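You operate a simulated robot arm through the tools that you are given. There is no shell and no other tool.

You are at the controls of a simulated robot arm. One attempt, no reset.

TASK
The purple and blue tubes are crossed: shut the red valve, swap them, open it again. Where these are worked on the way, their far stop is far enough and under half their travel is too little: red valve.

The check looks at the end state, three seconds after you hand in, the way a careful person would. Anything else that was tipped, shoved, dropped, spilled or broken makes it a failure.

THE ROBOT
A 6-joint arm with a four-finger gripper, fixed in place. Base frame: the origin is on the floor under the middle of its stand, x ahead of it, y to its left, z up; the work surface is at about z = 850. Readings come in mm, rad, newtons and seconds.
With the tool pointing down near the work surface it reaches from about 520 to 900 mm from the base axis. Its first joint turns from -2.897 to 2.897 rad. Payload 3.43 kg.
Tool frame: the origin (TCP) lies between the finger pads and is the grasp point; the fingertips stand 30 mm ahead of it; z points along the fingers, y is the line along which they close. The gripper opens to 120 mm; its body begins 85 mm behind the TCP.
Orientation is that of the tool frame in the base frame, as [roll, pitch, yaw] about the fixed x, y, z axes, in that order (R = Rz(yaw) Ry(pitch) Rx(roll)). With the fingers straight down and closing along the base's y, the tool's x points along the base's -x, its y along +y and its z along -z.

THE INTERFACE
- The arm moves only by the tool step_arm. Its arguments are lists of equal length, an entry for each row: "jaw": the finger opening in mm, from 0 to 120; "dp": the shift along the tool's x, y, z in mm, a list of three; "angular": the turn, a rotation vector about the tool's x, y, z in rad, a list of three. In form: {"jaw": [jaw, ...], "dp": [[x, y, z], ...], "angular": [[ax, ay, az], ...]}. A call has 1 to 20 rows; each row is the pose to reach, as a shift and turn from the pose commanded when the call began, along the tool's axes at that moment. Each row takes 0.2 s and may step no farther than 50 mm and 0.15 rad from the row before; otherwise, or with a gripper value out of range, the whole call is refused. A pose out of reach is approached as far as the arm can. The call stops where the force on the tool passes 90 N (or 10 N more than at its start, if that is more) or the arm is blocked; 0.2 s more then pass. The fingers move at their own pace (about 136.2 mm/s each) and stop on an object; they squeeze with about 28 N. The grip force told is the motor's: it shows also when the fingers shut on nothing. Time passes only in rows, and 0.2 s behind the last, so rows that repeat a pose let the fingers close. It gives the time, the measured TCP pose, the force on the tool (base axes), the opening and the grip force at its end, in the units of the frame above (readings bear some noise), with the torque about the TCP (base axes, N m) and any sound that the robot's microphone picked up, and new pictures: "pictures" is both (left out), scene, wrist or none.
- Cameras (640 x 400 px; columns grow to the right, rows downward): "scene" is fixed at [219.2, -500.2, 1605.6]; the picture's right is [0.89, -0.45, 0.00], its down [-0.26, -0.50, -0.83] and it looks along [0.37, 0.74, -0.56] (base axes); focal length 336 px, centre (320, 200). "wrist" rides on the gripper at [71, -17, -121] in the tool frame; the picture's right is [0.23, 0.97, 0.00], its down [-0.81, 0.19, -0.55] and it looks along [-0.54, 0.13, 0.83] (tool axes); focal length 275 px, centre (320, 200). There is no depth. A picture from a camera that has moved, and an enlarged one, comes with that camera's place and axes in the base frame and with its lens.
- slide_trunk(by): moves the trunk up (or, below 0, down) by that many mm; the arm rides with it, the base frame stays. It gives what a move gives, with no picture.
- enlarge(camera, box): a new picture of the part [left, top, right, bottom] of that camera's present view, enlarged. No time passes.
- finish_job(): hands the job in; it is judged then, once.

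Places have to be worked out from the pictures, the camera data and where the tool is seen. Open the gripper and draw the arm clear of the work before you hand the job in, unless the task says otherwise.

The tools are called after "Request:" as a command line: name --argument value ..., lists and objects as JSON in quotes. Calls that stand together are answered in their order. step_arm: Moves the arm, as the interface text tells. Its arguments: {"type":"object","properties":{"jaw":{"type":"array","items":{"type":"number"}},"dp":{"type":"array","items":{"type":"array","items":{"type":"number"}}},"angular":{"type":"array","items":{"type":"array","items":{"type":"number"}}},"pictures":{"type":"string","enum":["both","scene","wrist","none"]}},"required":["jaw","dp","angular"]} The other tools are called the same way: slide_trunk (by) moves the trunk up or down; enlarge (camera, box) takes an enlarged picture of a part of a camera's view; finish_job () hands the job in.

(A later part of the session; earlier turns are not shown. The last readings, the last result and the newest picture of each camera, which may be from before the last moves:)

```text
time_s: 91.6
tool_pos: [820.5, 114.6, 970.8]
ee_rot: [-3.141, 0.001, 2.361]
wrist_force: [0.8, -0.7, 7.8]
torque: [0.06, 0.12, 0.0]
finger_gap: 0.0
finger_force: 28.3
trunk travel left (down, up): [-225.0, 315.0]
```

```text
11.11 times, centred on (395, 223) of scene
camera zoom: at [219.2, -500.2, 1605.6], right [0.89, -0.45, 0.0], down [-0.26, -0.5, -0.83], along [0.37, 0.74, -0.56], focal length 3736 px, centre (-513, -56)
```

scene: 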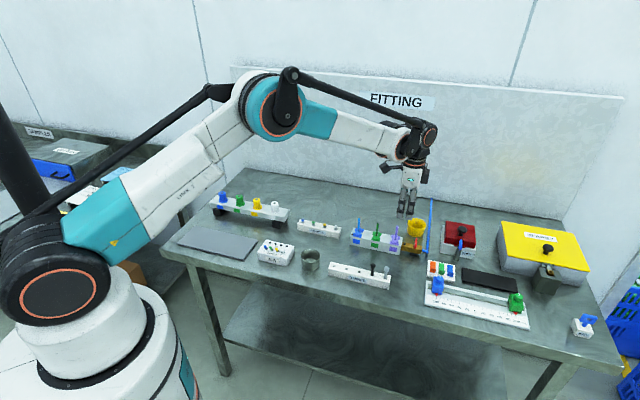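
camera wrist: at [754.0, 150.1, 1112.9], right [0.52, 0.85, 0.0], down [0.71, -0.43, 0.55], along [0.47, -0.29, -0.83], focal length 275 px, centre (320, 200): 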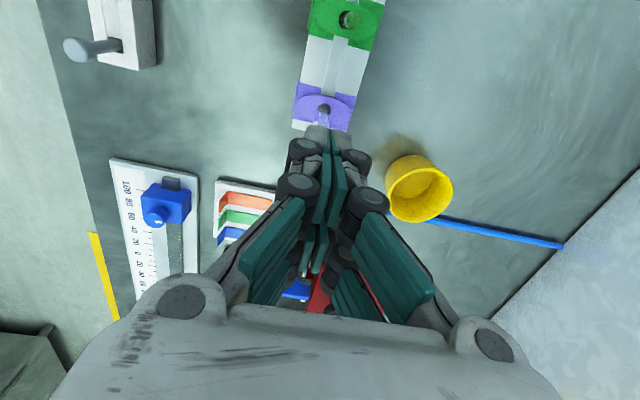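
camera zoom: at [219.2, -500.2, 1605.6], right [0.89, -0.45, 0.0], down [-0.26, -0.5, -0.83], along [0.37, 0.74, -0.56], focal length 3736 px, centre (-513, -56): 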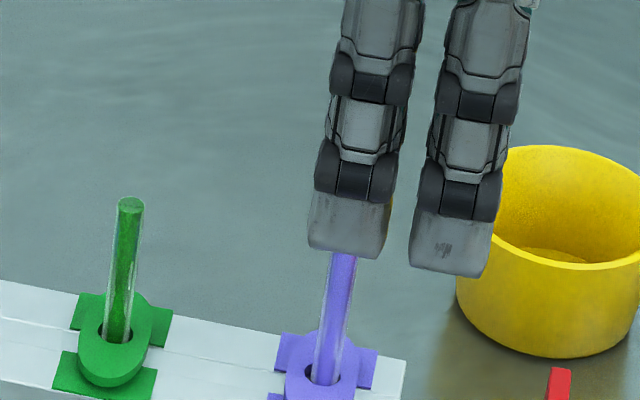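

Force rose only to ~8 N while moving ~1.8 mm — the tube may be moving down. Continuing 2 mm.

Request:
step_arm --jaw '[0, 0, 0]' --dp '[[0, 0, 1], [0, 0, 2], [0, 0, 2]]' --angular '[[0, 0, 0], [0, 0, 0], [0, 0, 0]]' --pictures "none"

Request:
enlarge --camera "scene" --box '[375, 205, 415, 241]'

Request:
enlarge --camera "wrist" --box '[260, 60, 400, 200]'

```text
time_s: 92.4
tool_pos: [819.6, 114.7, 969.4]
ee_rot: [3.14, 0.0, 2.362]
wrist_force: [0.3, -0.5, 16.2]
torque: [0.06, 0.24, 0.0]
finger_gap: 0.1
finger_force: 27.7
trunk travel left (down, up): [-225.0, 315.0]
```

```text
11.11 times, centred on (395, 223) of scene
camera zoom: at [219.2, -500.2, 1605.6], right [0.89, -0.45, 0.0], down [-0.26, -0.5, -0.83], along [0.37, 0.74, -0.56], focal length 3736 px, centre (-513, -56)
```

zoom: 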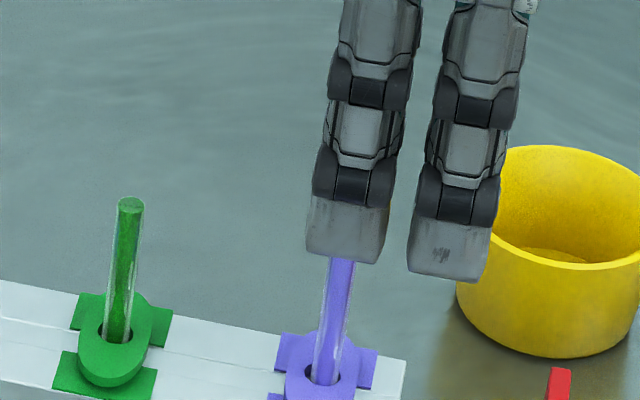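

```text
2.86 times, centred on (330, 130) of wrist
camera zoom: at [757.5, 154.0, 1090.0], right [0.52, 0.85, 0.0], down [0.71, -0.43, 0.55], along [0.47, -0.29, -0.83], focal length 786 px, centre (291, 400)
```

zoom: 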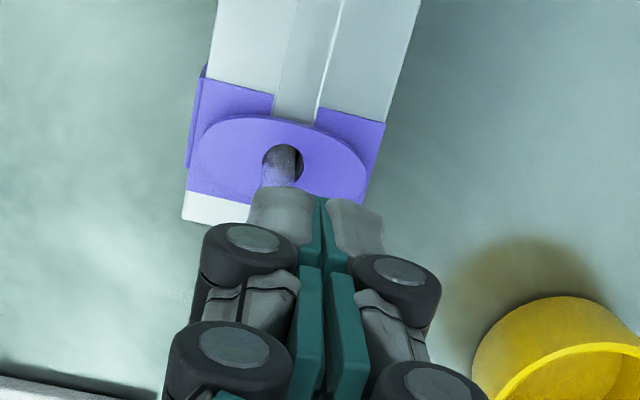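

Force 16 N with some give. I'll press 3 mm further to about 30 N.

Request:
step_arm --jaw '[0, 0, 0, 0]' --dp '[[0, 0, 1], [0, 0, 2], [0, 0, 3], [0, 0, 3]]' --angular '[[0, 0, 0], [0, 0, 0], [0, 0, 0], [0, 0, 0]]' --pictures "none"

Request:
enlarge --camera "scene" --box '[375, 205, 415, 241]'

Request:
enlarge --camera "wrist" --box '[260, 60, 400, 200]'

```text
time_s: 93.4
tool_pos: [818.8, 113.9, 966.0]
ee_rot: [3.14, 0.001, 2.364]
wrist_force: [0.1, 0.4, 28.9]
torque: [0.15, 0.38, 0.03]
finger_gap: 0.2
finger_force: 27.6
trunk travel left (down, up): [-225.0, 315.0]
```

```text
11.11 times, centred on (395, 223) of scene
camera zoom: at [219.2, -500.2, 1605.6], right [0.89, -0.45, 0.0], down [-0.26, -0.5, -0.83], along [0.37, 0.74, -0.56], focal length 3736 px, centre (-513, -56)
```

zoom: 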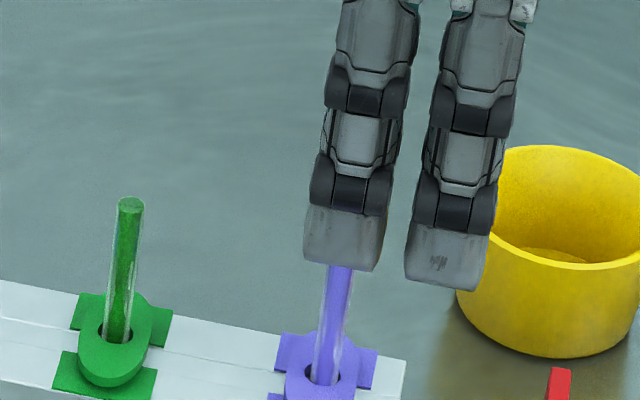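

```text
2.86 times, centred on (330, 130) of wrist
camera zoom: at [756.8, 153.8, 1087.6], right [0.52, 0.85, 0.0], down [0.71, -0.43, 0.55], along [0.47, -0.29, -0.83], focal length 786 px, centre (291, 400)
```

zoom: 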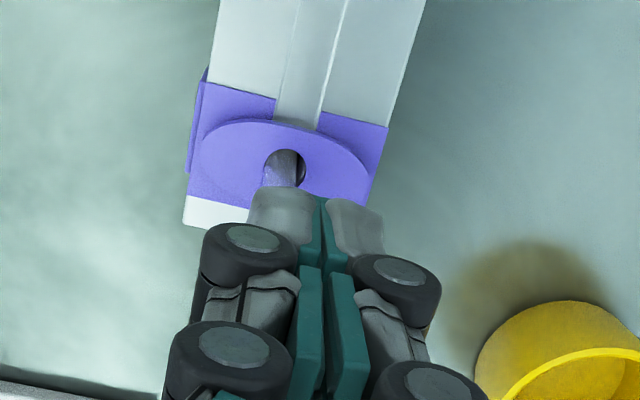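

29 N now. I'll back off upward and see where the purple tube's top ended up.

Request:
step_arm --jaw '[0, 0, 20, 40, 40]' --dp '[[0, 0, -10], [0, 0, -35], [0, 20, -45], [0, 33, -45], [0, 33, -45]]' --angular '[[0, 0, 0], [0, 0, 0], [0, 0, 0], [0, 0, 0], [0, 0, 0]]' --pictures "none"

Request:
enlarge --camera "scene" --box '[345, 215, 415, 260]'

Request:
enlarge --camera "wrist" --box '[200, 0, 400, 200]'

```text
time_s: 94.6
tool_pos: [843.8, 137.0, 1008.2]
ee_rot: [3.14, 0.0, 2.364]
wrist_force: [-0.2, 0.2, -0.5]
torque: [-0.01, 0.01, 0.0]
finger_gap: 40.0
finger_force: 0.0
trunk travel left (down, up): [-225.0, 315.0]
```

```text
8.89 times, centred on (380, 238) of scene
camera zoom: at [219.2, -500.2, 1605.6], right [0.89, -0.45, 0.0], down [-0.26, -0.5, -0.83], along [0.37, 0.74, -0.56], focal length 2989 px, centre (-213, -133)
```

zoom: 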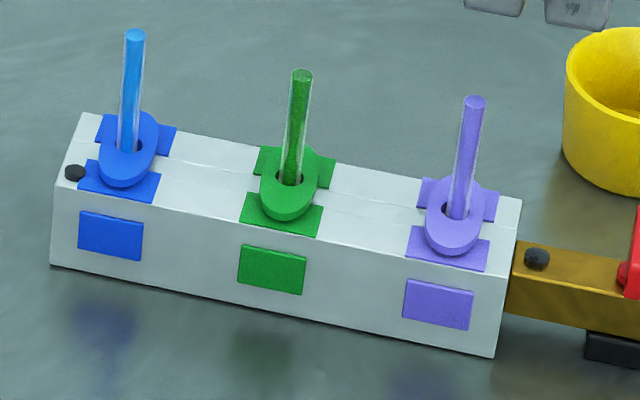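

```text
2.00 times, centred on (300, 100) of wrist
camera zoom: at [781.9, 177.2, 1130.3], right [0.52, 0.85, 0.0], down [0.71, -0.43, 0.55], along [0.47, -0.29, -0.83], focal length 551 px, centre (360, 400)
```

zoom: 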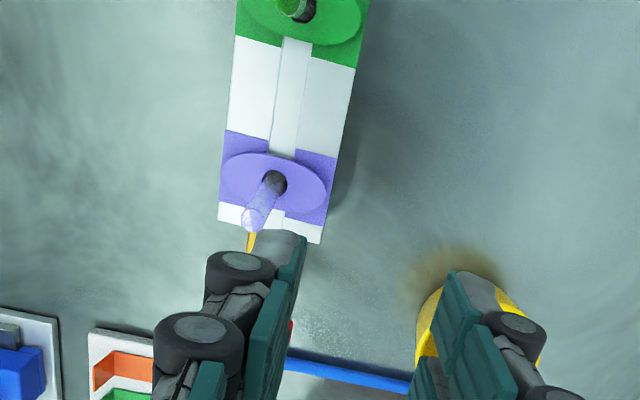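

The purple tube didn't budge under 29 N, so it is firmly locked in place at that depth. Now for the valve: I'll turn the tool back to the +45° orientation above the red handle.

Request:
step_arm --jaw '[40, 30, 24, 24, 24, 24, 24, 24, 24, 24, 24, 24]' --dp '[[-5, -4, 0], [-10, -8, 0], [-15, -11, 0], [-20, -15, 0], [-25, -19, 0], [-30, -22, 0], [-35, -26, 0], [-40, -30, 0], [-45, -34, 0], [-50.5, -37.9, 0], [-50.5, -37.9, 0], [-50.5, -37.9, 0]]' --angular '[[0, 0, -0.143], [0, 0, -0.286], [0, 0, -0.429], [0, 0, -0.572], [0, 0, -0.715], [0, 0, -0.858], [0, 0, -1.001], [0, 0, -1.144], [0, 0, -1.287], [0, 0, -1.43], [0, 0, -1.572], [0, 0, -1.572]]' --pictures "both"

Request:
enlarge --camera "wrist" --box '[240, 60, 400, 200]'

Request:
enlarge --camera "scene" --box '[340, 195, 440, 260]'

```text
time_s: 97.2
tool_pos: [854.0, 76.2, 1010.4]
ee_rot: [3.142, 0.001, -2.344]
wrist_force: [-0.6, -0.5, -0.1]
torque: [-0.01, 0.0, -0.03]
finger_gap: 23.8
finger_force: 0.1
trunk travel left (down, up): [-225.0, 315.0]
camera wrist: at [816.2, 14.1, 1130.7], right [-0.86, 0.52, 0.0], down [0.43, 0.71, 0.55], along [0.29, 0.47, -0.83], focal length 275 px, centre (320, 200)
```

scene: 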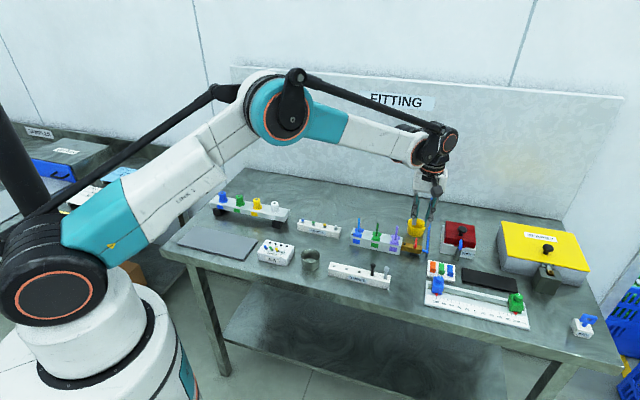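
wrist: 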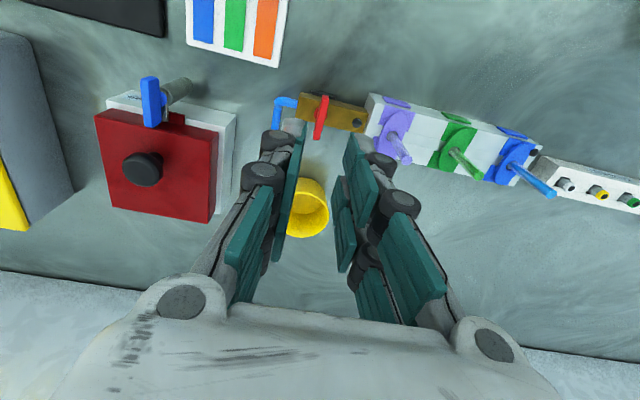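

```text
2.86 times, centred on (320, 130) of wrist
camera zoom: at [816.2, 14.1, 1130.7], right [-0.86, 0.52, 0.0], down [0.43, 0.71, 0.55], along [0.29, 0.47, -0.83], focal length 786 px, centre (320, 400)
```

zoom: 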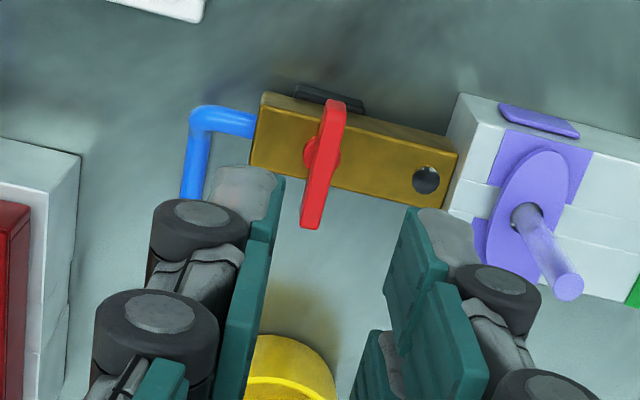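

```text
6.15 times, centred on (390, 228) of scene
camera zoom: at [219.2, -500.2, 1605.6], right [0.89, -0.45, 0.0], down [-0.26, -0.5, -0.83], along [0.37, 0.74, -0.56], focal length 2069 px, centre (-111, 31)
```

zoom: 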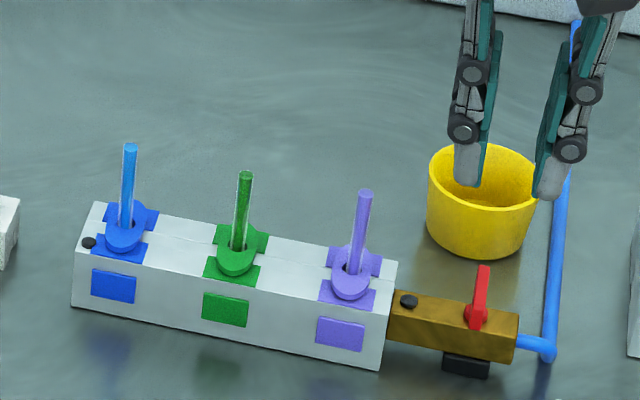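

The handle is perpendicular (shut) below the open jaws. I'll shift (+1.5, −1.8) mm and descend astride it to TCP z≈916.

Request:
step_arm --jaw '[24, 24, 24, 24, 24, 24, 24]' --dp '[[1.5, -1.8, 10], [1.5, -1.8, 30], [1.5, -1.8, 50], [1.5, -1.8, 70], [1.5, -1.8, 82], [1.5, -1.8, 91.5], [1.5, -1.8, 91.5]]' --angular '[[0, 0, 0], [0, 0, 0], [0, 0, 0], [0, 0, 0], [0, 0, 0], [0, 0, 0], [0, 0, 0]]' --pictures "none"

Request:
enlarge --camera "wrist" --box '[240, 60, 400, 200]'

Request:
enlarge --camera "scene" --box '[385, 215, 441, 257]'

```text
time_s: 98.8
tool_pos: [853.7, 73.6, 918.7]
ee_rot: [3.141, -0.001, -2.349]
wrist_force: [-0.3, -0.2, -0.4]
torque: [-0.01, 0.02, -0.04]
finger_gap: 23.8
finger_force: 0.0
trunk travel left (down, up): [-225.0, 315.0]
```

```text
2.86 times, centred on (320, 130) of wrist
camera zoom: at [815.8, 11.6, 1039.0], right [-0.86, 0.52, 0.0], down [0.43, 0.71, 0.55], along [0.29, 0.47, -0.83], focal length 786 px, centre (320, 400)
```

zoom: 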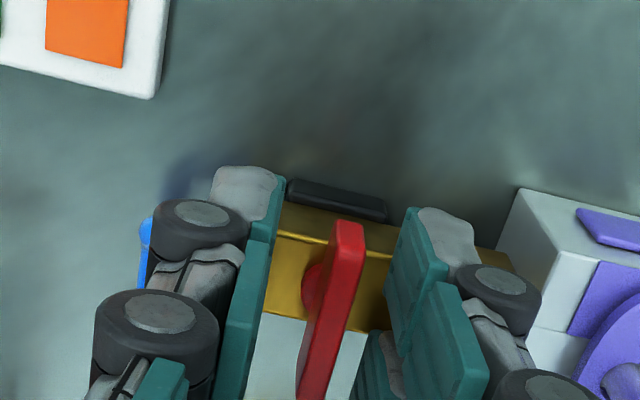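

```text
9.52 times, centred on (413, 236) of scene
camera zoom: at [219.2, -500.2, 1605.6], right [0.89, -0.45, 0.0], down [-0.26, -0.5, -0.83], along [0.37, 0.74, -0.56], focal length 3202 px, centre (-566, -143)
```

zoom: 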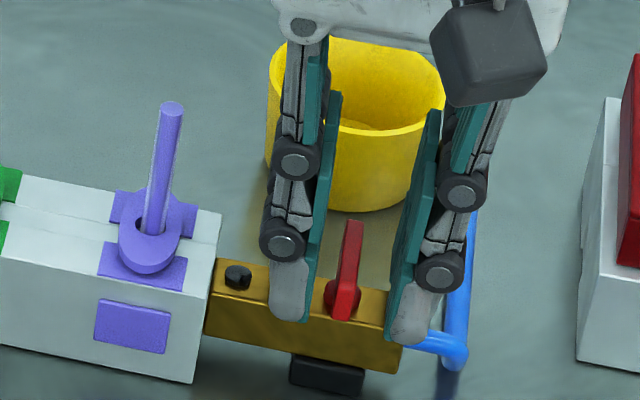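

The bar is centred between the pads. I'll close on it and turn clockwise (seen from above), first by 0.5 rad to check it follows.

Request:
step_arm --jaw '[12, 0, 0, 0, 0, 0, 0, 0, 0]' --dp '[[0, 0, 1.5], [0, 0, 1.5], [0, 0, 1.5], [0, 0, 1.5], [0, 0, 1.5], [0, 0, 1.5], [0, 0, 1.5], [0, 0, 1.5], [0, 0, 1.5]]' --angular '[[0, 0, 0], [0, 0, 0], [0, 0, 0], [0, 0, 0], [0, 0, 0.12], [0, 0, 0.24], [0, 0, 0.36], [0, 0, 0.48], [0, 0, 0.48]]' --pictures "none"

Request:
enlarge --camera "wrist" --box '[240, 60, 400, 200]'

Request:
enlarge --camera "scene" --box '[385, 215, 441, 257]'

```text
time_s: 100.8
tool_pos: [853.7, 74.7, 916.9]
ee_rot: [3.141, -0.001, -2.829]
wrist_force: [-30.6, 9.1, -19.0]
torque: [0.27, 0.8, 0.03]
finger_gap: 5.7
finger_force: 40.3
trunk travel left (down, up): [-225.0, 315.0]
heard: click
```

```text
2.86 times, centred on (320, 130) of wrist
camera zoom: at [790.5, 38.0, 1037.9], right [-0.52, 0.85, 0.0], down [0.71, 0.43, 0.55], along [0.47, 0.29, -0.83], focal length 786 px, centre (320, 400)
```

zoom: 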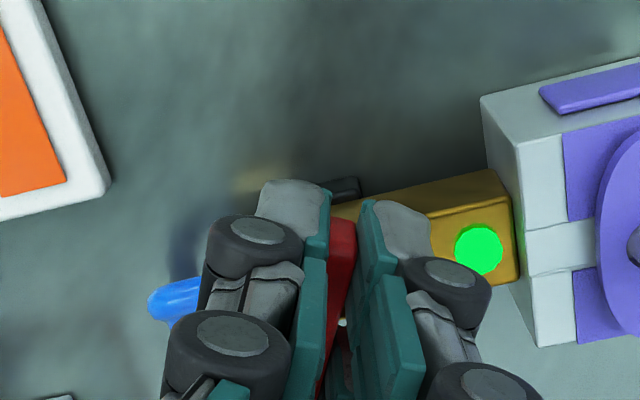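

```text
9.52 times, centred on (413, 236) of scene
camera zoom: at [219.2, -500.2, 1605.6], right [0.89, -0.45, 0.0], down [-0.26, -0.5, -0.83], along [0.37, 0.74, -0.56], focal length 3202 px, centre (-566, -143)
```

zoom: 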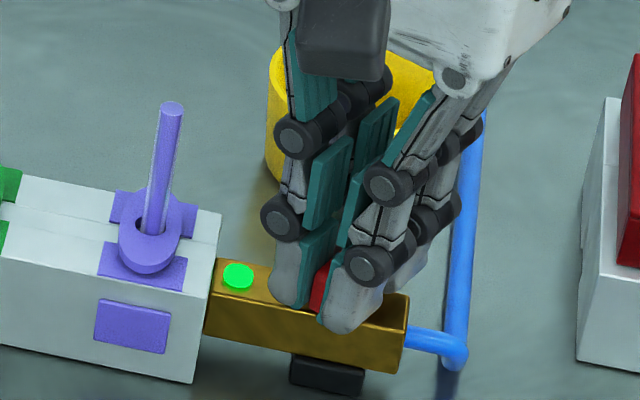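

Click heard and the valve light is green again. I'll keep turning to the fully open stop (~1.1 rad more), easing the side load slightly.

Request:
step_arm --jaw '[0, 0, 0, 0, 0, 0, 0, 0, 0, 0, 0]' --dp '[[1, 0.7, 0], [1, 0.7, 0], [1, 0.7, 0], [1, 0.7, 0], [1, 0.7, 0], [1, 0.7, 0], [1, 0.7, 0], [1, 0.7, 0], [1, 0.7, 0], [1, 0.7, 0], [1, 0.7, 0]]' --angular '[[0, 0, 0.12], [0, 0, 0.24], [0, 0, 0.36], [0, 0, 0.48], [0, 0, 0.6], [0, 0, 0.72], [0, 0, 0.84], [0, 0, 0.96], [0, 0, 1.05], [0, 0, 1.11], [0, 0, 1.11]]' --pictures "none"

Request:
enlarge --camera "wrist" --box '[240, 60, 400, 200]'

Request:
enlarge --camera "scene" --box '[385, 215, 441, 257]'

```text
time_s: 103.2
tool_pos: [852.5, 73.2, 918.2]
ee_rot: [-3.14, 0.002, 2.344]
wrist_force: [7.5, 12.9, 13.2]
torque: [0.57, 0.04, 0.51]
finger_gap: 6.0
finger_force: 40.3
trunk travel left (down, up): [-225.0, 315.0]
```

```text
2.86 times, centred on (320, 130) of wrist
camera zoom: at [790.8, 115.0, 1037.7], right [0.54, 0.84, 0.0], down [0.7, -0.45, 0.55], along [0.47, -0.3, -0.83], focal length 786 px, centre (320, 400)
```

zoom: 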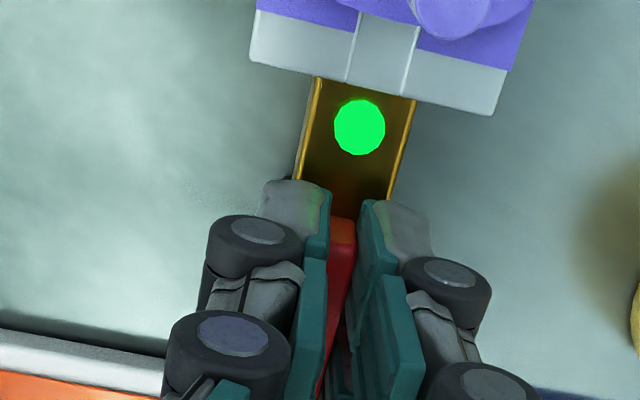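

```text
9.52 times, centred on (413, 236) of scene
camera zoom: at [219.2, -500.2, 1605.6], right [0.89, -0.45, 0.0], down [-0.26, -0.5, -0.83], along [0.37, 0.74, -0.56], focal length 3202 px, centre (-566, -143)
```

zoom: 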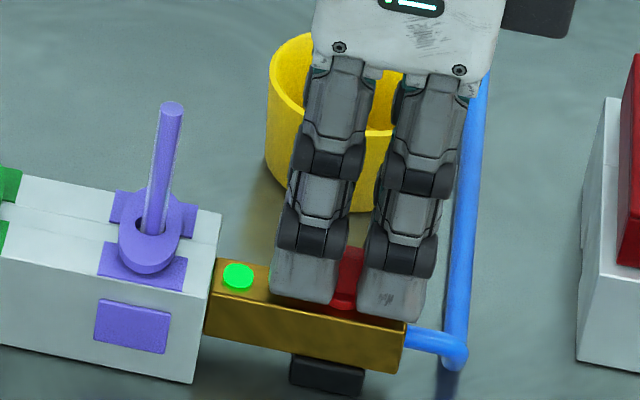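

Torque +0.5 N·m at yaw 2.344 — the open stop is reached. I'll nudge 0.03 rad more for certainty, ease back, open and rise.

Request:
step_arm --jaw '[0, 0, 0, 24, 24, 24, 24, 24, 40, 40]' --dp '[[0, 0, 0], [0, 0, 0], [0, 0, 0], [0, 0, 0], [0, 0, 0], [0, 0, -20], [0, 0, -50], [0, 0, -85], [0, 0, -110], [0, 0, -110]]' --angular '[[0, 0, 0.03], [0, 0, 0.03], [0, 0, 0], [0, 0, 0], [0, 0, 0], [0, 0, 0], [0, 0, 0], [0, 0, 0], [0, 0, 0], [0, 0, 0]]' --pictures "both"

Request:
enlarge --camera "scene" --box '[340, 205, 440, 267]'

Request:
enlarge --camera "wrist" --box '[200, 0, 420, 200]'

```text
time_s: 105.4
tool_pos: [851.4, 72.8, 1027.4]
ee_rot: [3.142, 0.001, 2.344]
wrist_force: [0.5, 0.7, 0.3]
torque: [0.03, 0.0, -0.01]
finger_gap: 40.2
finger_force: 0.1
trunk travel left (down, up): [-225.0, 315.0]
camera wrist: at [790.0, 113.8, 1148.6], right [0.53, 0.84, 0.0], down [0.7, -0.45, 0.55], along [0.47, -0.3, -0.83], focal length 275 px, centre (320, 200)
```

scene: 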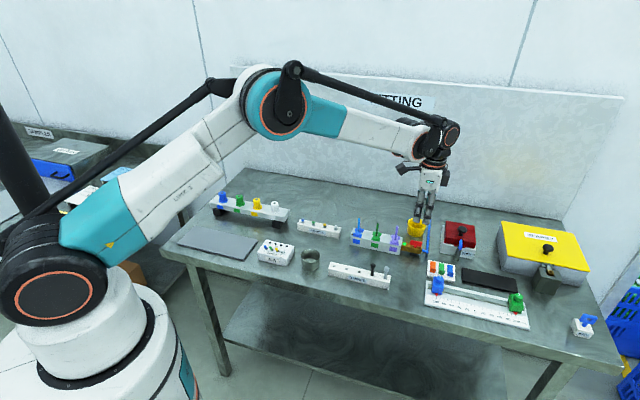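
wrist: 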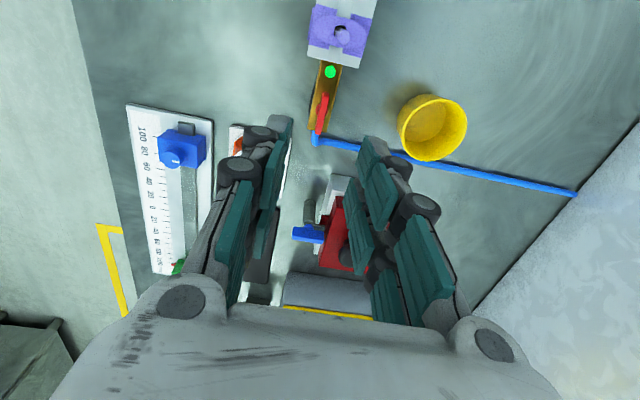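

```text
6.40 times, centred on (390, 236) of scene
camera zoom: at [219.2, -500.2, 1605.6], right [0.89, -0.45, 0.0], down [-0.26, -0.5, -0.83], along [0.37, 0.74, -0.56], focal length 2152 px, centre (-128, -30)
```

zoom: 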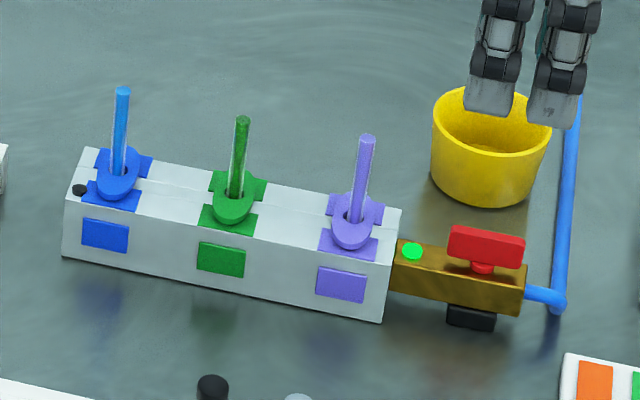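

```text
2.00 times, centred on (310, 100) of wrist
camera zoom: at [790.0, 113.8, 1148.6], right [0.53, 0.84, 0.0], down [0.7, -0.45, 0.55], along [0.47, -0.3, -0.83], focal length 551 px, centre (340, 400)
```

zoom: 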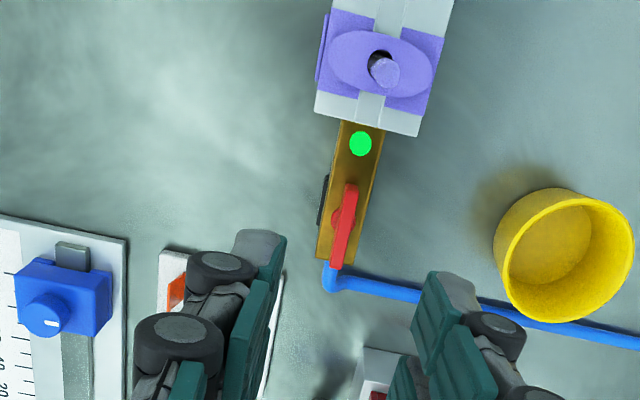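

The valve is fully open with its green lamp lit. The black dot at the manifold's end needs a closer look, as do the tube depths, so I'll zoom in.

Request:
enlarge --camera "scene" --box '[346, 214, 378, 240]'

Request:
enlarge --camera "scene" --box '[384, 220, 412, 246]'

Request:
enlarge --camera "scene" --box '[366, 218, 394, 244]'

```text
15.38 times, centred on (362, 227) of scene
camera zoom: at [219.2, -500.2, 1605.6], right [0.89, -0.45, 0.0], down [-0.26, -0.5, -0.83], along [0.37, 0.74, -0.56], focal length 5173 px, centre (-326, -215)
```

zoom: 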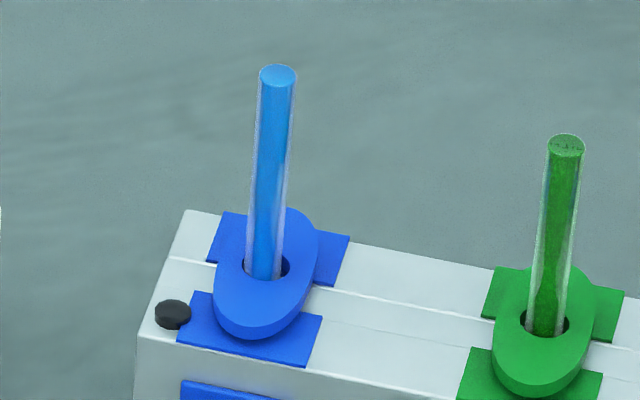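

```text
15.38 times, centred on (398, 233) of scene
camera zoom: at [219.2, -500.2, 1605.6], right [0.89, -0.45, 0.0], down [-0.26, -0.5, -0.83], along [0.37, 0.74, -0.56], focal length 5173 px, centre (-880, -308)
```

zoom: 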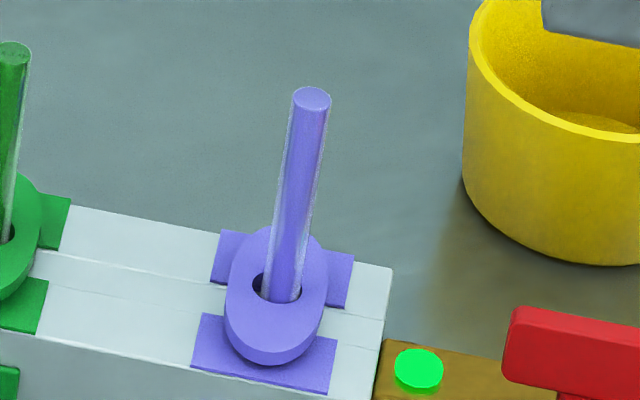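

```text
15.38 times, centred on (380, 231) of scene
camera zoom: at [219.2, -500.2, 1605.6], right [0.89, -0.45, 0.0], down [-0.26, -0.5, -0.83], along [0.37, 0.74, -0.56], focal length 5173 px, centre (-603, -277)
```

zoom: 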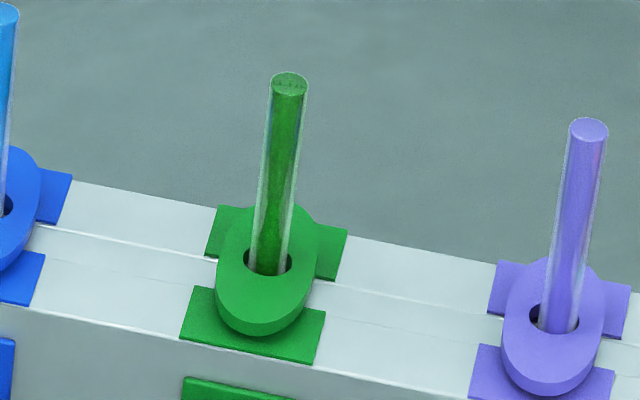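

The valve is open and both tubes match their ports. Before handing in, I'll retreat past the manifold and take a close wrist look at the blue end and that black dot.

Request:
step_arm --jaw '[60, 80, 100, 120, 120, 120, 120]' --dp '[[40, 0, 0], [80, 0, 0], [120, -1, 0], [160, -1, 0], [200, -2, 0], [228.8, -2.2, 15], [228.8, -2.2, 30]]' --angular '[[0, 0, 0], [0, 0, 0], [0, 0, 0], [0, 0, 0], [0, 0, 0], [0, 0, 0], [0, 0, 0]]' --pictures "both"

Request:
enlarge --camera "wrist" --box '[250, 110, 370, 210]'

Request:
enlarge --camera "wrist" --box '[250, 200, 370, 300]'

Request:
enlarge --camera "scene" --box '[330, 200, 450, 290]'

```text
time_s: 107.0
tool_pos: [689.0, 236.2, 996.2]
ee_rot: [3.141, -0.001, 2.343]
wrist_force: [-0.4, 0.1, 0.5]
torque: [-0.03, 0.01, 0.01]
finger_gap: 120.0
finger_force: 0.1
trunk travel left (down, up): [-225.0, 315.0]
camera wrist: at [629.3, 276.6, 1117.4], right [0.54, 0.84, 0.0], down [0.7, -0.45, 0.55], along [0.47, -0.3, -0.83], focal length 275 px, centre (320, 200)
```

scene: 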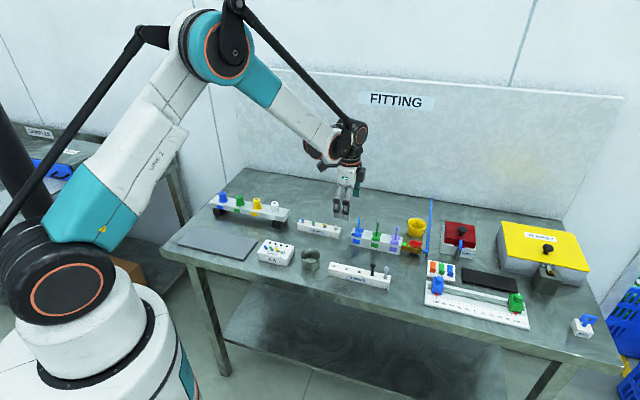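
wrist: 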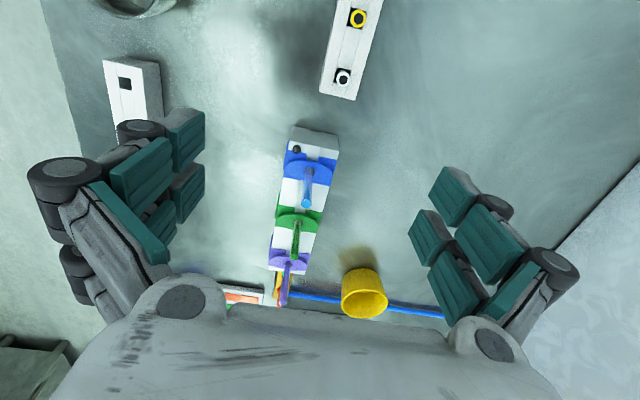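

```text
4.00 times, centred on (310, 160) of wrist
camera zoom: at [629.3, 276.6, 1117.4], right [0.54, 0.84, 0.0], down [0.7, -0.45, 0.55], along [0.47, -0.3, -0.83], focal length 1101 px, centre (360, 360)
```

zoom: 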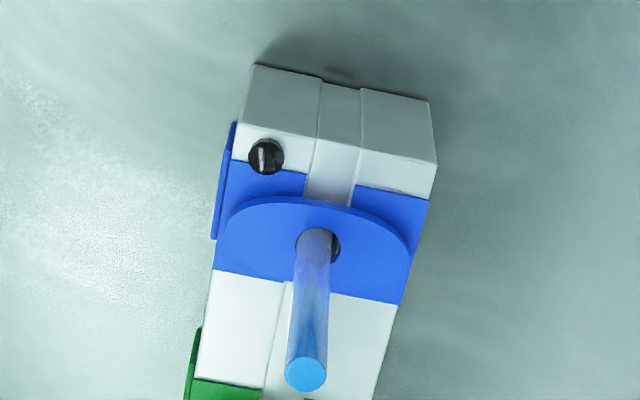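

```text
4.00 times, centred on (310, 250) of wrist
camera zoom: at [629.3, 276.6, 1117.4], right [0.54, 0.84, 0.0], down [0.7, -0.45, 0.55], along [0.47, -0.3, -0.83], focal length 1101 px, centre (360, 0)
```

zoom: 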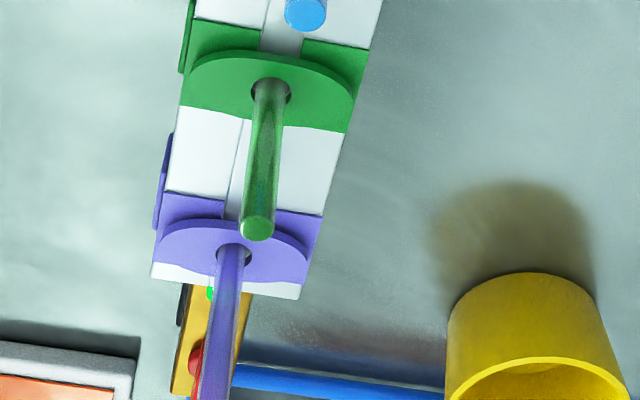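

```text
4.44 times, centred on (390, 245) of scene
camera zoom: at [219.2, -500.2, 1605.6], right [0.89, -0.45, 0.0], down [-0.26, -0.5, -0.83], along [0.37, 0.74, -0.56], focal length 1494 px, centre (9, 0)
```

zoom: 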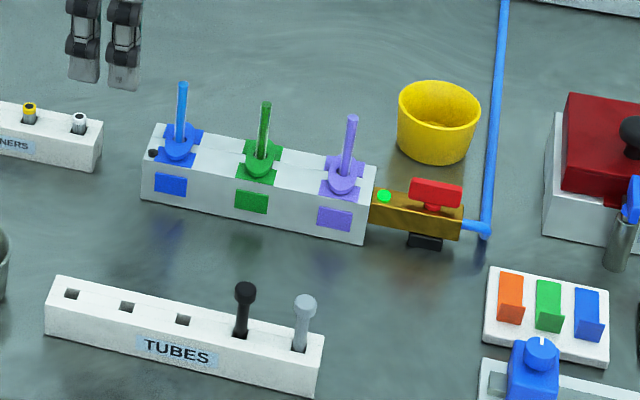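

Comparing images, I now see why the depths differ: closing the fingers had pulled the free tube ~7 mm up in the grip, and the lock then caught where I stopped pushing (blue ≈+3 mm, purple ≈+2.5 mm above the original seat). I'll shut the valve again and seat both tubes fully; first back over the handle.

Request:
step_arm --jaw '[120, 100, 70, 50, 40, 30, 30, 30, 30]' --dp '[[0, 0, -30], [-45, 0.5, -30], [-90, 1, -30], [-135, 1.5, -30], [-180, 2, -30], [-228.8, 2.2, -30], [-228.8, 2.2, 0], [-228.8, 2.2, 40], [-228.8, 2.2, 40]]' --angular '[[0, 0, 0], [0, 0, 0], [0, 0, 0], [0, 0, 0], [0, 0, 0], [0, 0, 0], [0, 0, 0], [0, 0, 0], [0, 0, 0]]' --pictures "none"

Request:
enlarge --camera "wrist" --box '[240, 60, 400, 200]'

Request:
enlarge --camera "scene" --box '[385, 215, 441, 257]'

```text
time_s: 109.0
tool_pos: [852.8, 74.4, 956.3]
ee_rot: [3.14, 0.002, 2.346]
wrist_force: [-0.7, 0.0, -0.1]
torque: [0.01, 0.01, -0.01]
finger_gap: 30.2
finger_force: 0.0
trunk travel left (down, up): [-225.0, 315.0]
```

```text
2.86 times, centred on (320, 130) of wrist
camera zoom: at [791.6, 115.2, 1076.7], right [0.53, 0.84, 0.0], down [0.7, -0.45, 0.55], along [0.47, -0.3, -0.83], focal length 786 px, centre (320, 400)
```

zoom: 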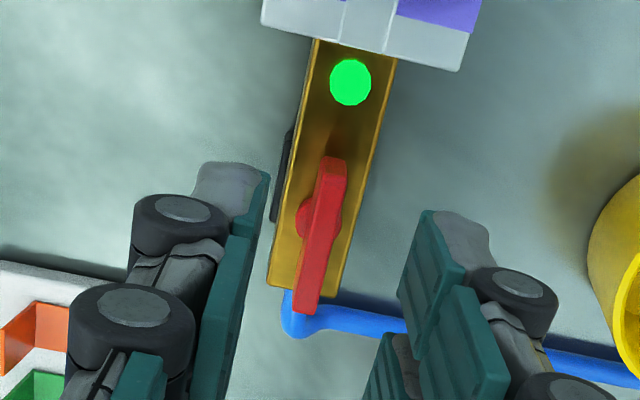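

```text
9.52 times, centred on (413, 236) of scene
camera zoom: at [219.2, -500.2, 1605.6], right [0.89, -0.45, 0.0], down [-0.26, -0.5, -0.83], along [0.37, 0.74, -0.56], focal length 3202 px, centre (-566, -143)
```

zoom: 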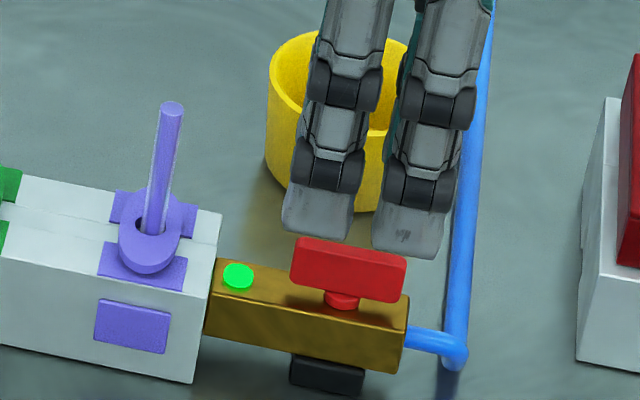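

Right over the handle. I'll descend, close on the bar, and turn counter-clockwise to shut (1.5 rad first).

Request:
step_arm --jaw '[30, 30, 30, 12, 0, 0, 0, 0, 0, 0, 0, 0, 0, 0, 0, 0, 0, 0, 0]' --dp '[[0, 0, 15], [0, 0, 30], [0, 0, 40], [0, 0, 40], [0, 0, 40], [0, 0, 40], [0, 0, 40], [0, 0, 40], [0, 0, 40], [0, 0, 40], [0, 0, 40], [0, 0, 40], [0, 0, 40], [0, 0, 40], [0, 0, 40], [0, 0, 40], [0, 0, 40], [0, 0, 40], [0, 0, 40]]' --angular '[[0, 0, 0], [0, 0, 0], [0, 0, 0], [0, 0, 0], [0, 0, 0], [0, 0, 0], [0, 0, 0], [0, 0, -0.13], [0, 0, -0.26], [0, 0, -0.39], [0, 0, -0.52], [0, 0, -0.65], [0, 0, -0.78], [0, 0, -0.91], [0, 0, -1.04], [0, 0, -1.17], [0, 0, -1.3], [0, 0, -1.43], [0, 0, -1.5]]' --pictures "none"

Request:
enlarge --camera "scene" --box '[385, 215, 441, 257]'

```text
time_s: 113.0
tool_pos: [851.2, 74.3, 916.5]
ee_rot: [-3.14, 0.0, -2.436]
wrist_force: [-4.6, 7.2, -14.2]
torque: [0.38, -0.03, 0.02]
finger_gap: 6.4
finger_force: 39.8
trunk travel left (down, up): [-225.0, 315.0]
heard: click
```

```text
9.52 times, centred on (413, 236) of scene
camera zoom: at [219.2, -500.2, 1605.6], right [0.89, -0.45, 0.0], down [-0.26, -0.5, -0.83], along [0.37, 0.74, -0.56], focal length 3202 px, centre (-566, -143)
```

zoom: 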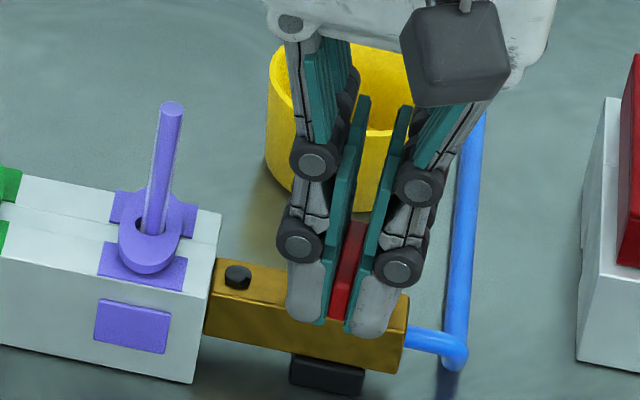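

Clicked shut, lamp off. I'll go the last 0.1 rad to the stop, release and rise.

Request:
step_arm --jaw '[0, 0, 0, 0, 24, 24, 24, 24, 24, 24]' --dp '[[0, 0, 0], [0, 0, 0], [0, 0, 0], [0, 0, 0], [0, 0, 0], [0, 0, 0], [0, 0, -20], [0, 0, -50], [0, 0, -90], [0, 0, -90]]' --angular '[[0, 0, -0.06], [0, 0, -0.11], [0, 0, -0.11], [0, 0, -0.09], [0, 0, -0.09], [0, 0, -0.09], [0, 0, -0.09], [0, 0, -0.09], [0, 0, -0.09], [0, 0, -0.09]]' --pictures "none"

Request:
enlarge --camera "scene" --box '[385, 215, 441, 257]'

```text
time_s: 115.2
tool_pos: [852.7, 74.0, 1006.6]
ee_rot: [-3.141, -0.001, -2.347]
wrist_force: [-0.2, 0.2, 0.4]
torque: [0.05, 0.03, -0.01]
finger_gap: 24.1
finger_force: 0.0
trunk travel left (down, up): [-225.0, 315.0]
```

```text
9.52 times, centred on (413, 236) of scene
camera zoom: at [219.2, -500.2, 1605.6], right [0.89, -0.45, 0.0], down [-0.26, -0.5, -0.83], along [0.37, 0.74, -0.56], focal length 3202 px, centre (-566, -143)
```

zoom: 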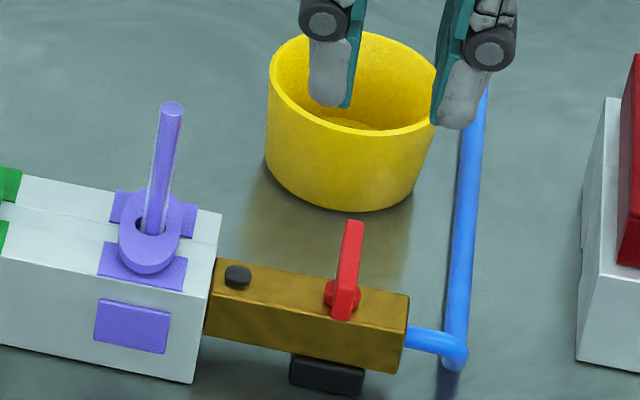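

Valve shut again. Now I'll rotate back and move above the purple tube.

Request:
step_arm --jaw '[24, 24, 24, 24, 24, 24, 24, 24, 24, 24, 24, 24]' --dp '[[0, 4.7, 0], [0, 9.4, 0], [0.2, 14.1, 0], [0.2, 18.9, 0], [0.3, 23.6, 0], [0.3, 28.3, 0], [0.4, 33, 0], [0.5, 37.7, 0], [0.5, 42.5, 0], [0.6, 47.2, 0], [0.6, 51.9, 0], [0.6, 51.9, 0]]' --angular '[[0, 0, 0.143], [0, 0, 0.286], [0, 0, 0.429], [0, 0, 0.572], [0, 0, 0.715], [0, 0, 0.858], [0, 0, 1.001], [0, 0, 1.144], [0, 0, 1.287], [0, 0, 1.43], [0, 0, 1.573], [0, 0, 1.573]]' --pictures "none"

Request:
enlarge --camera "wrist" --box '[220, 50, 420, 210]'

Request:
enlarge --camera "scene" --box '[370, 195, 425, 250]'

```text
time_s: 117.8
tool_pos: [816.2, 110.7, 1005.5]
ee_rot: [3.14, 0.001, 2.359]
wrist_force: [0.1, -0.7, 0.8]
torque: [0.0, -0.02, 0.0]
finger_gap: 24.1
finger_force: 0.1
trunk travel left (down, up): [-225.0, 315.0]
```

```text
2.50 times, centred on (320, 130) of wrist
camera zoom: at [753.5, 149.5, 1127.6], right [0.52, 0.85, 0.0], down [0.71, -0.43, 0.55], along [0.47, -0.29, -0.83], focal length 688 px, centre (320, 375)
```

zoom: 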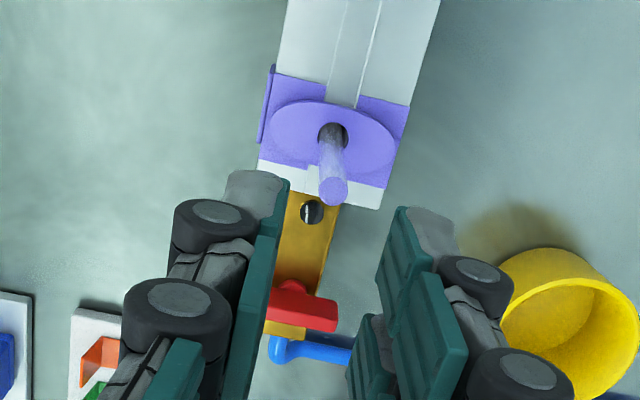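

```text
7.27 times, centred on (398, 222) of scene
camera zoom: at [219.2, -500.2, 1605.6], right [0.89, -0.45, 0.0], down [-0.26, -0.5, -0.83], along [0.37, 0.74, -0.56], focal length 2445 px, centre (-244, 36)
```

zoom: 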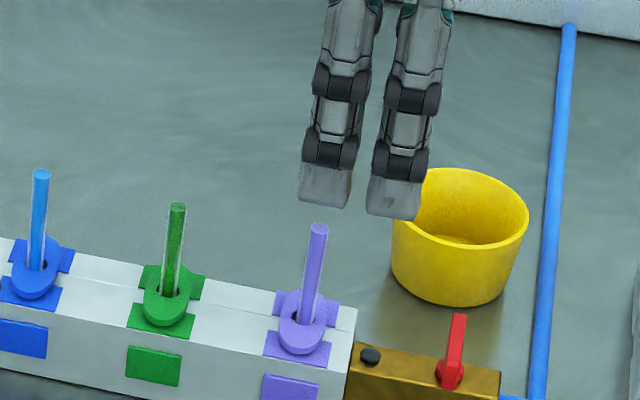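

The tube is at tool y≈−1.2. I'll descend around it and press the collar (to command z≈918) as before.

Request:
step_arm --jaw '[24, 24, 24, 22, 18, 18, 18, 18, 18, 18, 18, 18]' --dp '[[0, -1.2, 10], [0, -1.2, 30], [0, -1.2, 50], [0, -1.2, 68], [0, -1.2, 74], [0, -1.2, 78], [0, -1.2, 81], [0, -1.2, 83], [0, -1.2, 84.5], [0, -1.2, 85.5], [0, -1.2, 86.5], [0, -1.2, 86.5]]' --angular '[[0, 0, 0], [0, 0, 0], [0, 0, 0], [0, 0, 0], [0, 0, 0], [0, 0, 0], [0, 0, 0], [0, 0, 0], [0, 0, 0], [0, 0, 0], [0, 0, 0], [0, 0, 0]]' --pictures "none"

Request:
enlarge --camera "wrist" --box '[280, 90, 380, 220]'

Request:
enlarge --camera "scene" --box '[383, 224, 407, 244]'

```text
time_s: 120.4
tool_pos: [813.2, 109.2, 920.9]
ee_rot: [-3.14, 0.0, 2.362]
wrist_force: [4.8, -2.7, 18.7]
torque: [0.16, -0.01, -0.07]
finger_gap: 18.2
finger_force: 0.0
trunk travel left (down, up): [-225.0, 315.0]
```

```text
3.08 times, centred on (330, 155) of wrist
camera zoom: at [751.4, 148.1, 1041.5], right [0.52, 0.85, 0.0], down [0.71, -0.43, 0.55], along [0.47, -0.29, -0.83], focal length 847 px, centre (289, 338)
```

zoom: 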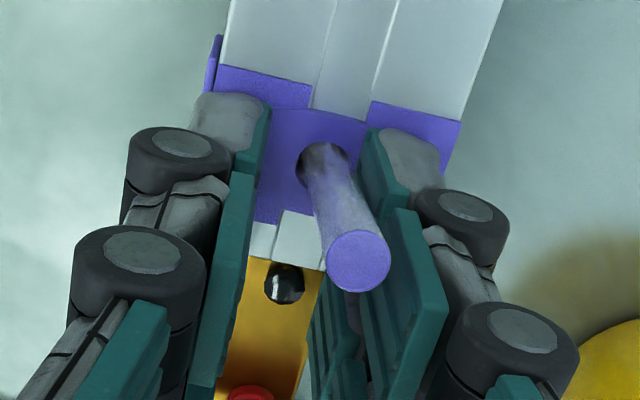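

```text
16.00 times, centred on (395, 234) of scene
camera zoom: at [219.2, -500.2, 1605.6], right [0.89, -0.45, 0.0], down [-0.26, -0.5, -0.83], along [0.37, 0.74, -0.56], focal length 5380 px, centre (-880, -344)
```

zoom: 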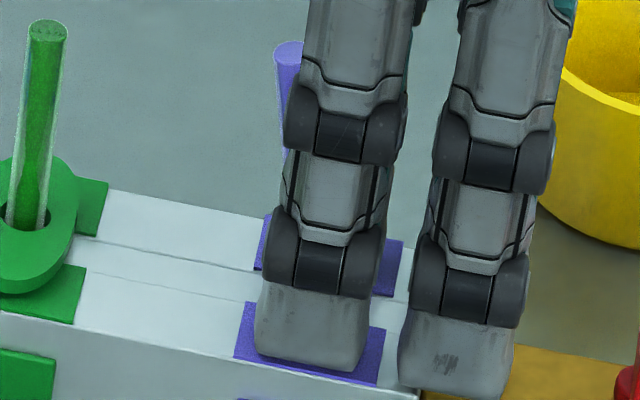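

The collar press released the lock (the tube is loose, leaning a bit). I'll close on it, lift just 5 mm so the collar comes up, and look.

Request:
step_arm --jaw '[10, 0, 0, 0, 0, 0, 0, 0]' --dp '[[0, 0, 0], [0, 0, 0], [0, 0, 0], [0, 0, 0], [0, 0, -2], [0, 0, -4], [0, 0, -6], [0, 0, -6]]' --angular '[[0, 0, 0], [0, 0, 0], [0, 0, 0], [0, 0, 0], [0, 0, 0], [0, 0, 0], [0, 0, 0], [0, 0, 0]]' --pictures "none"

Request:
enlarge --camera "wrist" --box '[280, 90, 380, 220]'

Request:
enlarge --camera "scene" --box '[380, 214, 410, 244]'

```text
time_s: 122.2
tool_pos: [815.3, 109.3, 923.9]
ee_rot: [-3.139, -0.001, 2.364]
wrist_force: [-0.6, 11.0, -4.3]
torque: [0.38, -0.03, -0.09]
finger_gap: 5.9
finger_force: 28.2
trunk travel left (down, up): [-225.0, 315.0]
```

```text
3.08 times, centred on (330, 155) of wrist
camera zoom: at [752.8, 149.3, 1046.1], right [0.52, 0.85, 0.0], down [0.71, -0.43, 0.55], along [0.47, -0.29, -0.83], focal length 847 px, centre (289, 338)
```

zoom: 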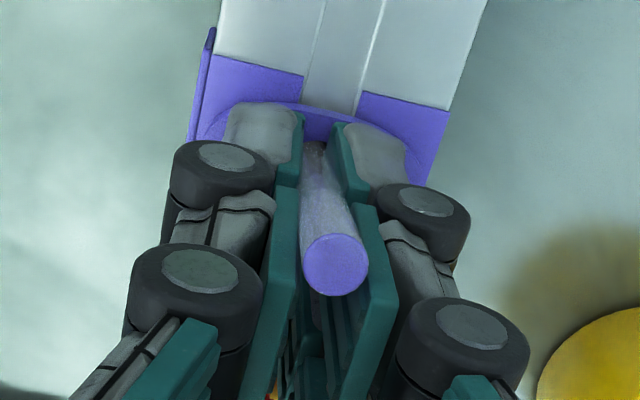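

```text
13.33 times, centred on (395, 229) of scene
camera zoom: at [219.2, -500.2, 1605.6], right [0.89, -0.45, 0.0], down [-0.26, -0.5, -0.83], along [0.37, 0.74, -0.56], focal length 4483 px, centre (-680, -187)
```

zoom: 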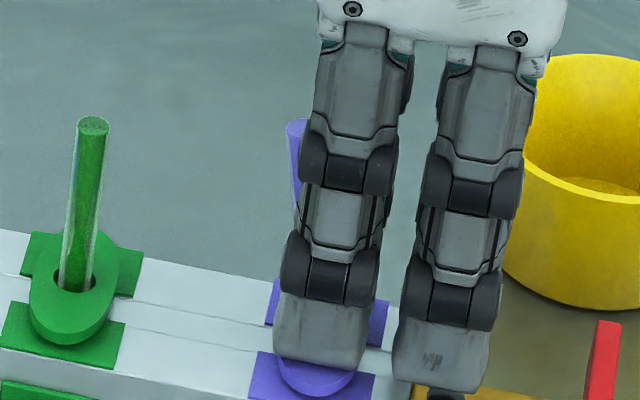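

The freed tube has tilted ~10° along the manifold axis in the grip. I'll lower it back, release, then come in with the jaws turned 90° so closing straightens it.

Request:
step_arm --jaw '[0, 0, 0, 10, 20, 30, 40, 40, 40]' --dp '[[0, 0, 2], [0, 0, 4], [0, 0, 6], [0, 0, 6], [0, 0, 6], [0, 0, 6], [0, 0, -20], [0, 0, -60], [0, 0, -90]]' --angular '[[0, 0, 0], [0, 0, 0], [0, 0, 0], [0, 0, 0], [0, 0, 0], [0, 0, 0], [0, 0, 0], [0, 0, 0], [0, 0, 0]]' --pictures "both"

Request:
enlarge --camera "wrist" --box '[240, 60, 400, 200]'

Request:
enlarge --camera "scene" --box '[345, 205, 425, 260]'

```text
time_s: 124.2
tool_pos: [813.1, 110.3, 1013.9]
ee_rot: [-3.14, -0.002, 2.36]
wrist_force: [0.4, 0.5, 0.4]
torque: [0.01, -0.01, 0.0]
finger_gap: 39.7
finger_force: 0.0
trunk travel left (down, up): [-225.0, 315.0]
camera wrist: at [751.0, 149.5, 1135.8], right [0.52, 0.85, 0.0], down [0.71, -0.43, 0.55], along [0.47, -0.29, -0.83], focal length 275 px, centre (320, 200)
```

scene: 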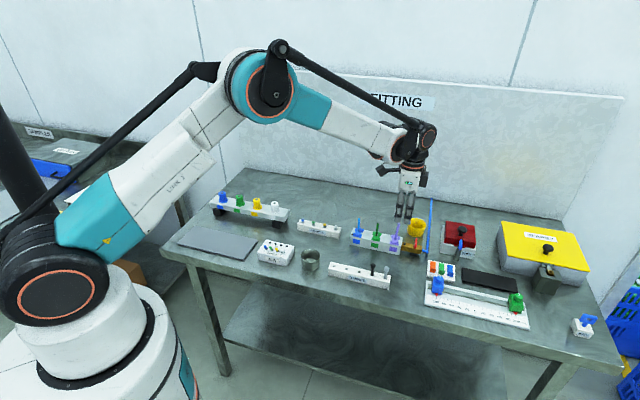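
wrist: 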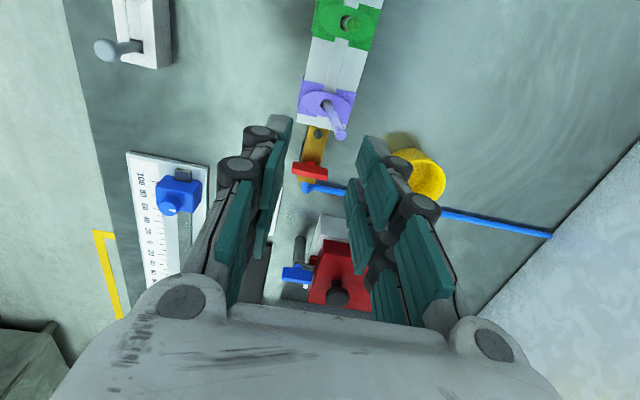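

```text
2.86 times, centred on (320, 130) of wrist
camera zoom: at [751.0, 149.5, 1135.8], right [0.52, 0.85, 0.0], down [0.71, -0.43, 0.55], along [0.47, -0.29, -0.83], focal length 786 px, centre (320, 400)
```

zoom: 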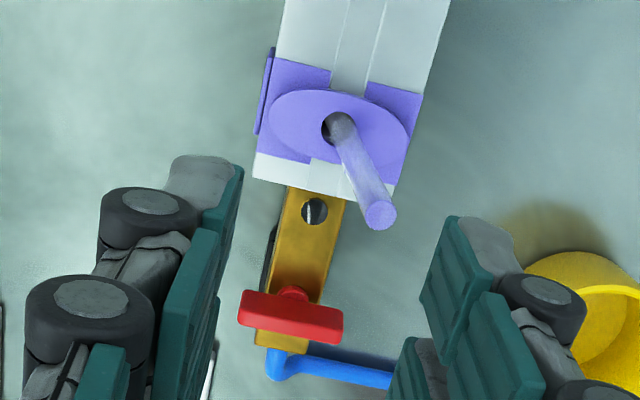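

```text
7.27 times, centred on (385, 232) of scene
camera zoom: at [219.2, -500.2, 1605.6], right [0.89, -0.45, 0.0], down [-0.26, -0.5, -0.83], along [0.37, 0.74, -0.56], focal length 2445 px, centre (-153, -36)
```

zoom: 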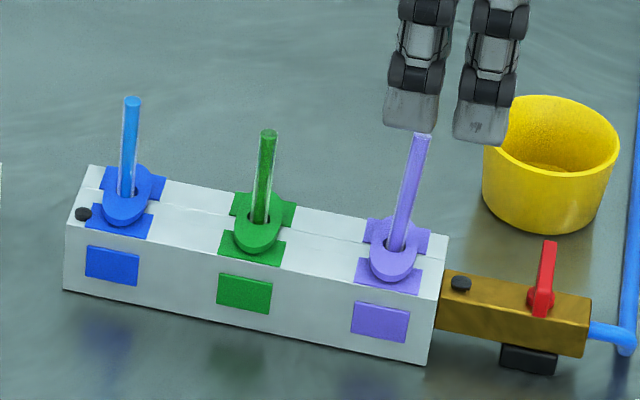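

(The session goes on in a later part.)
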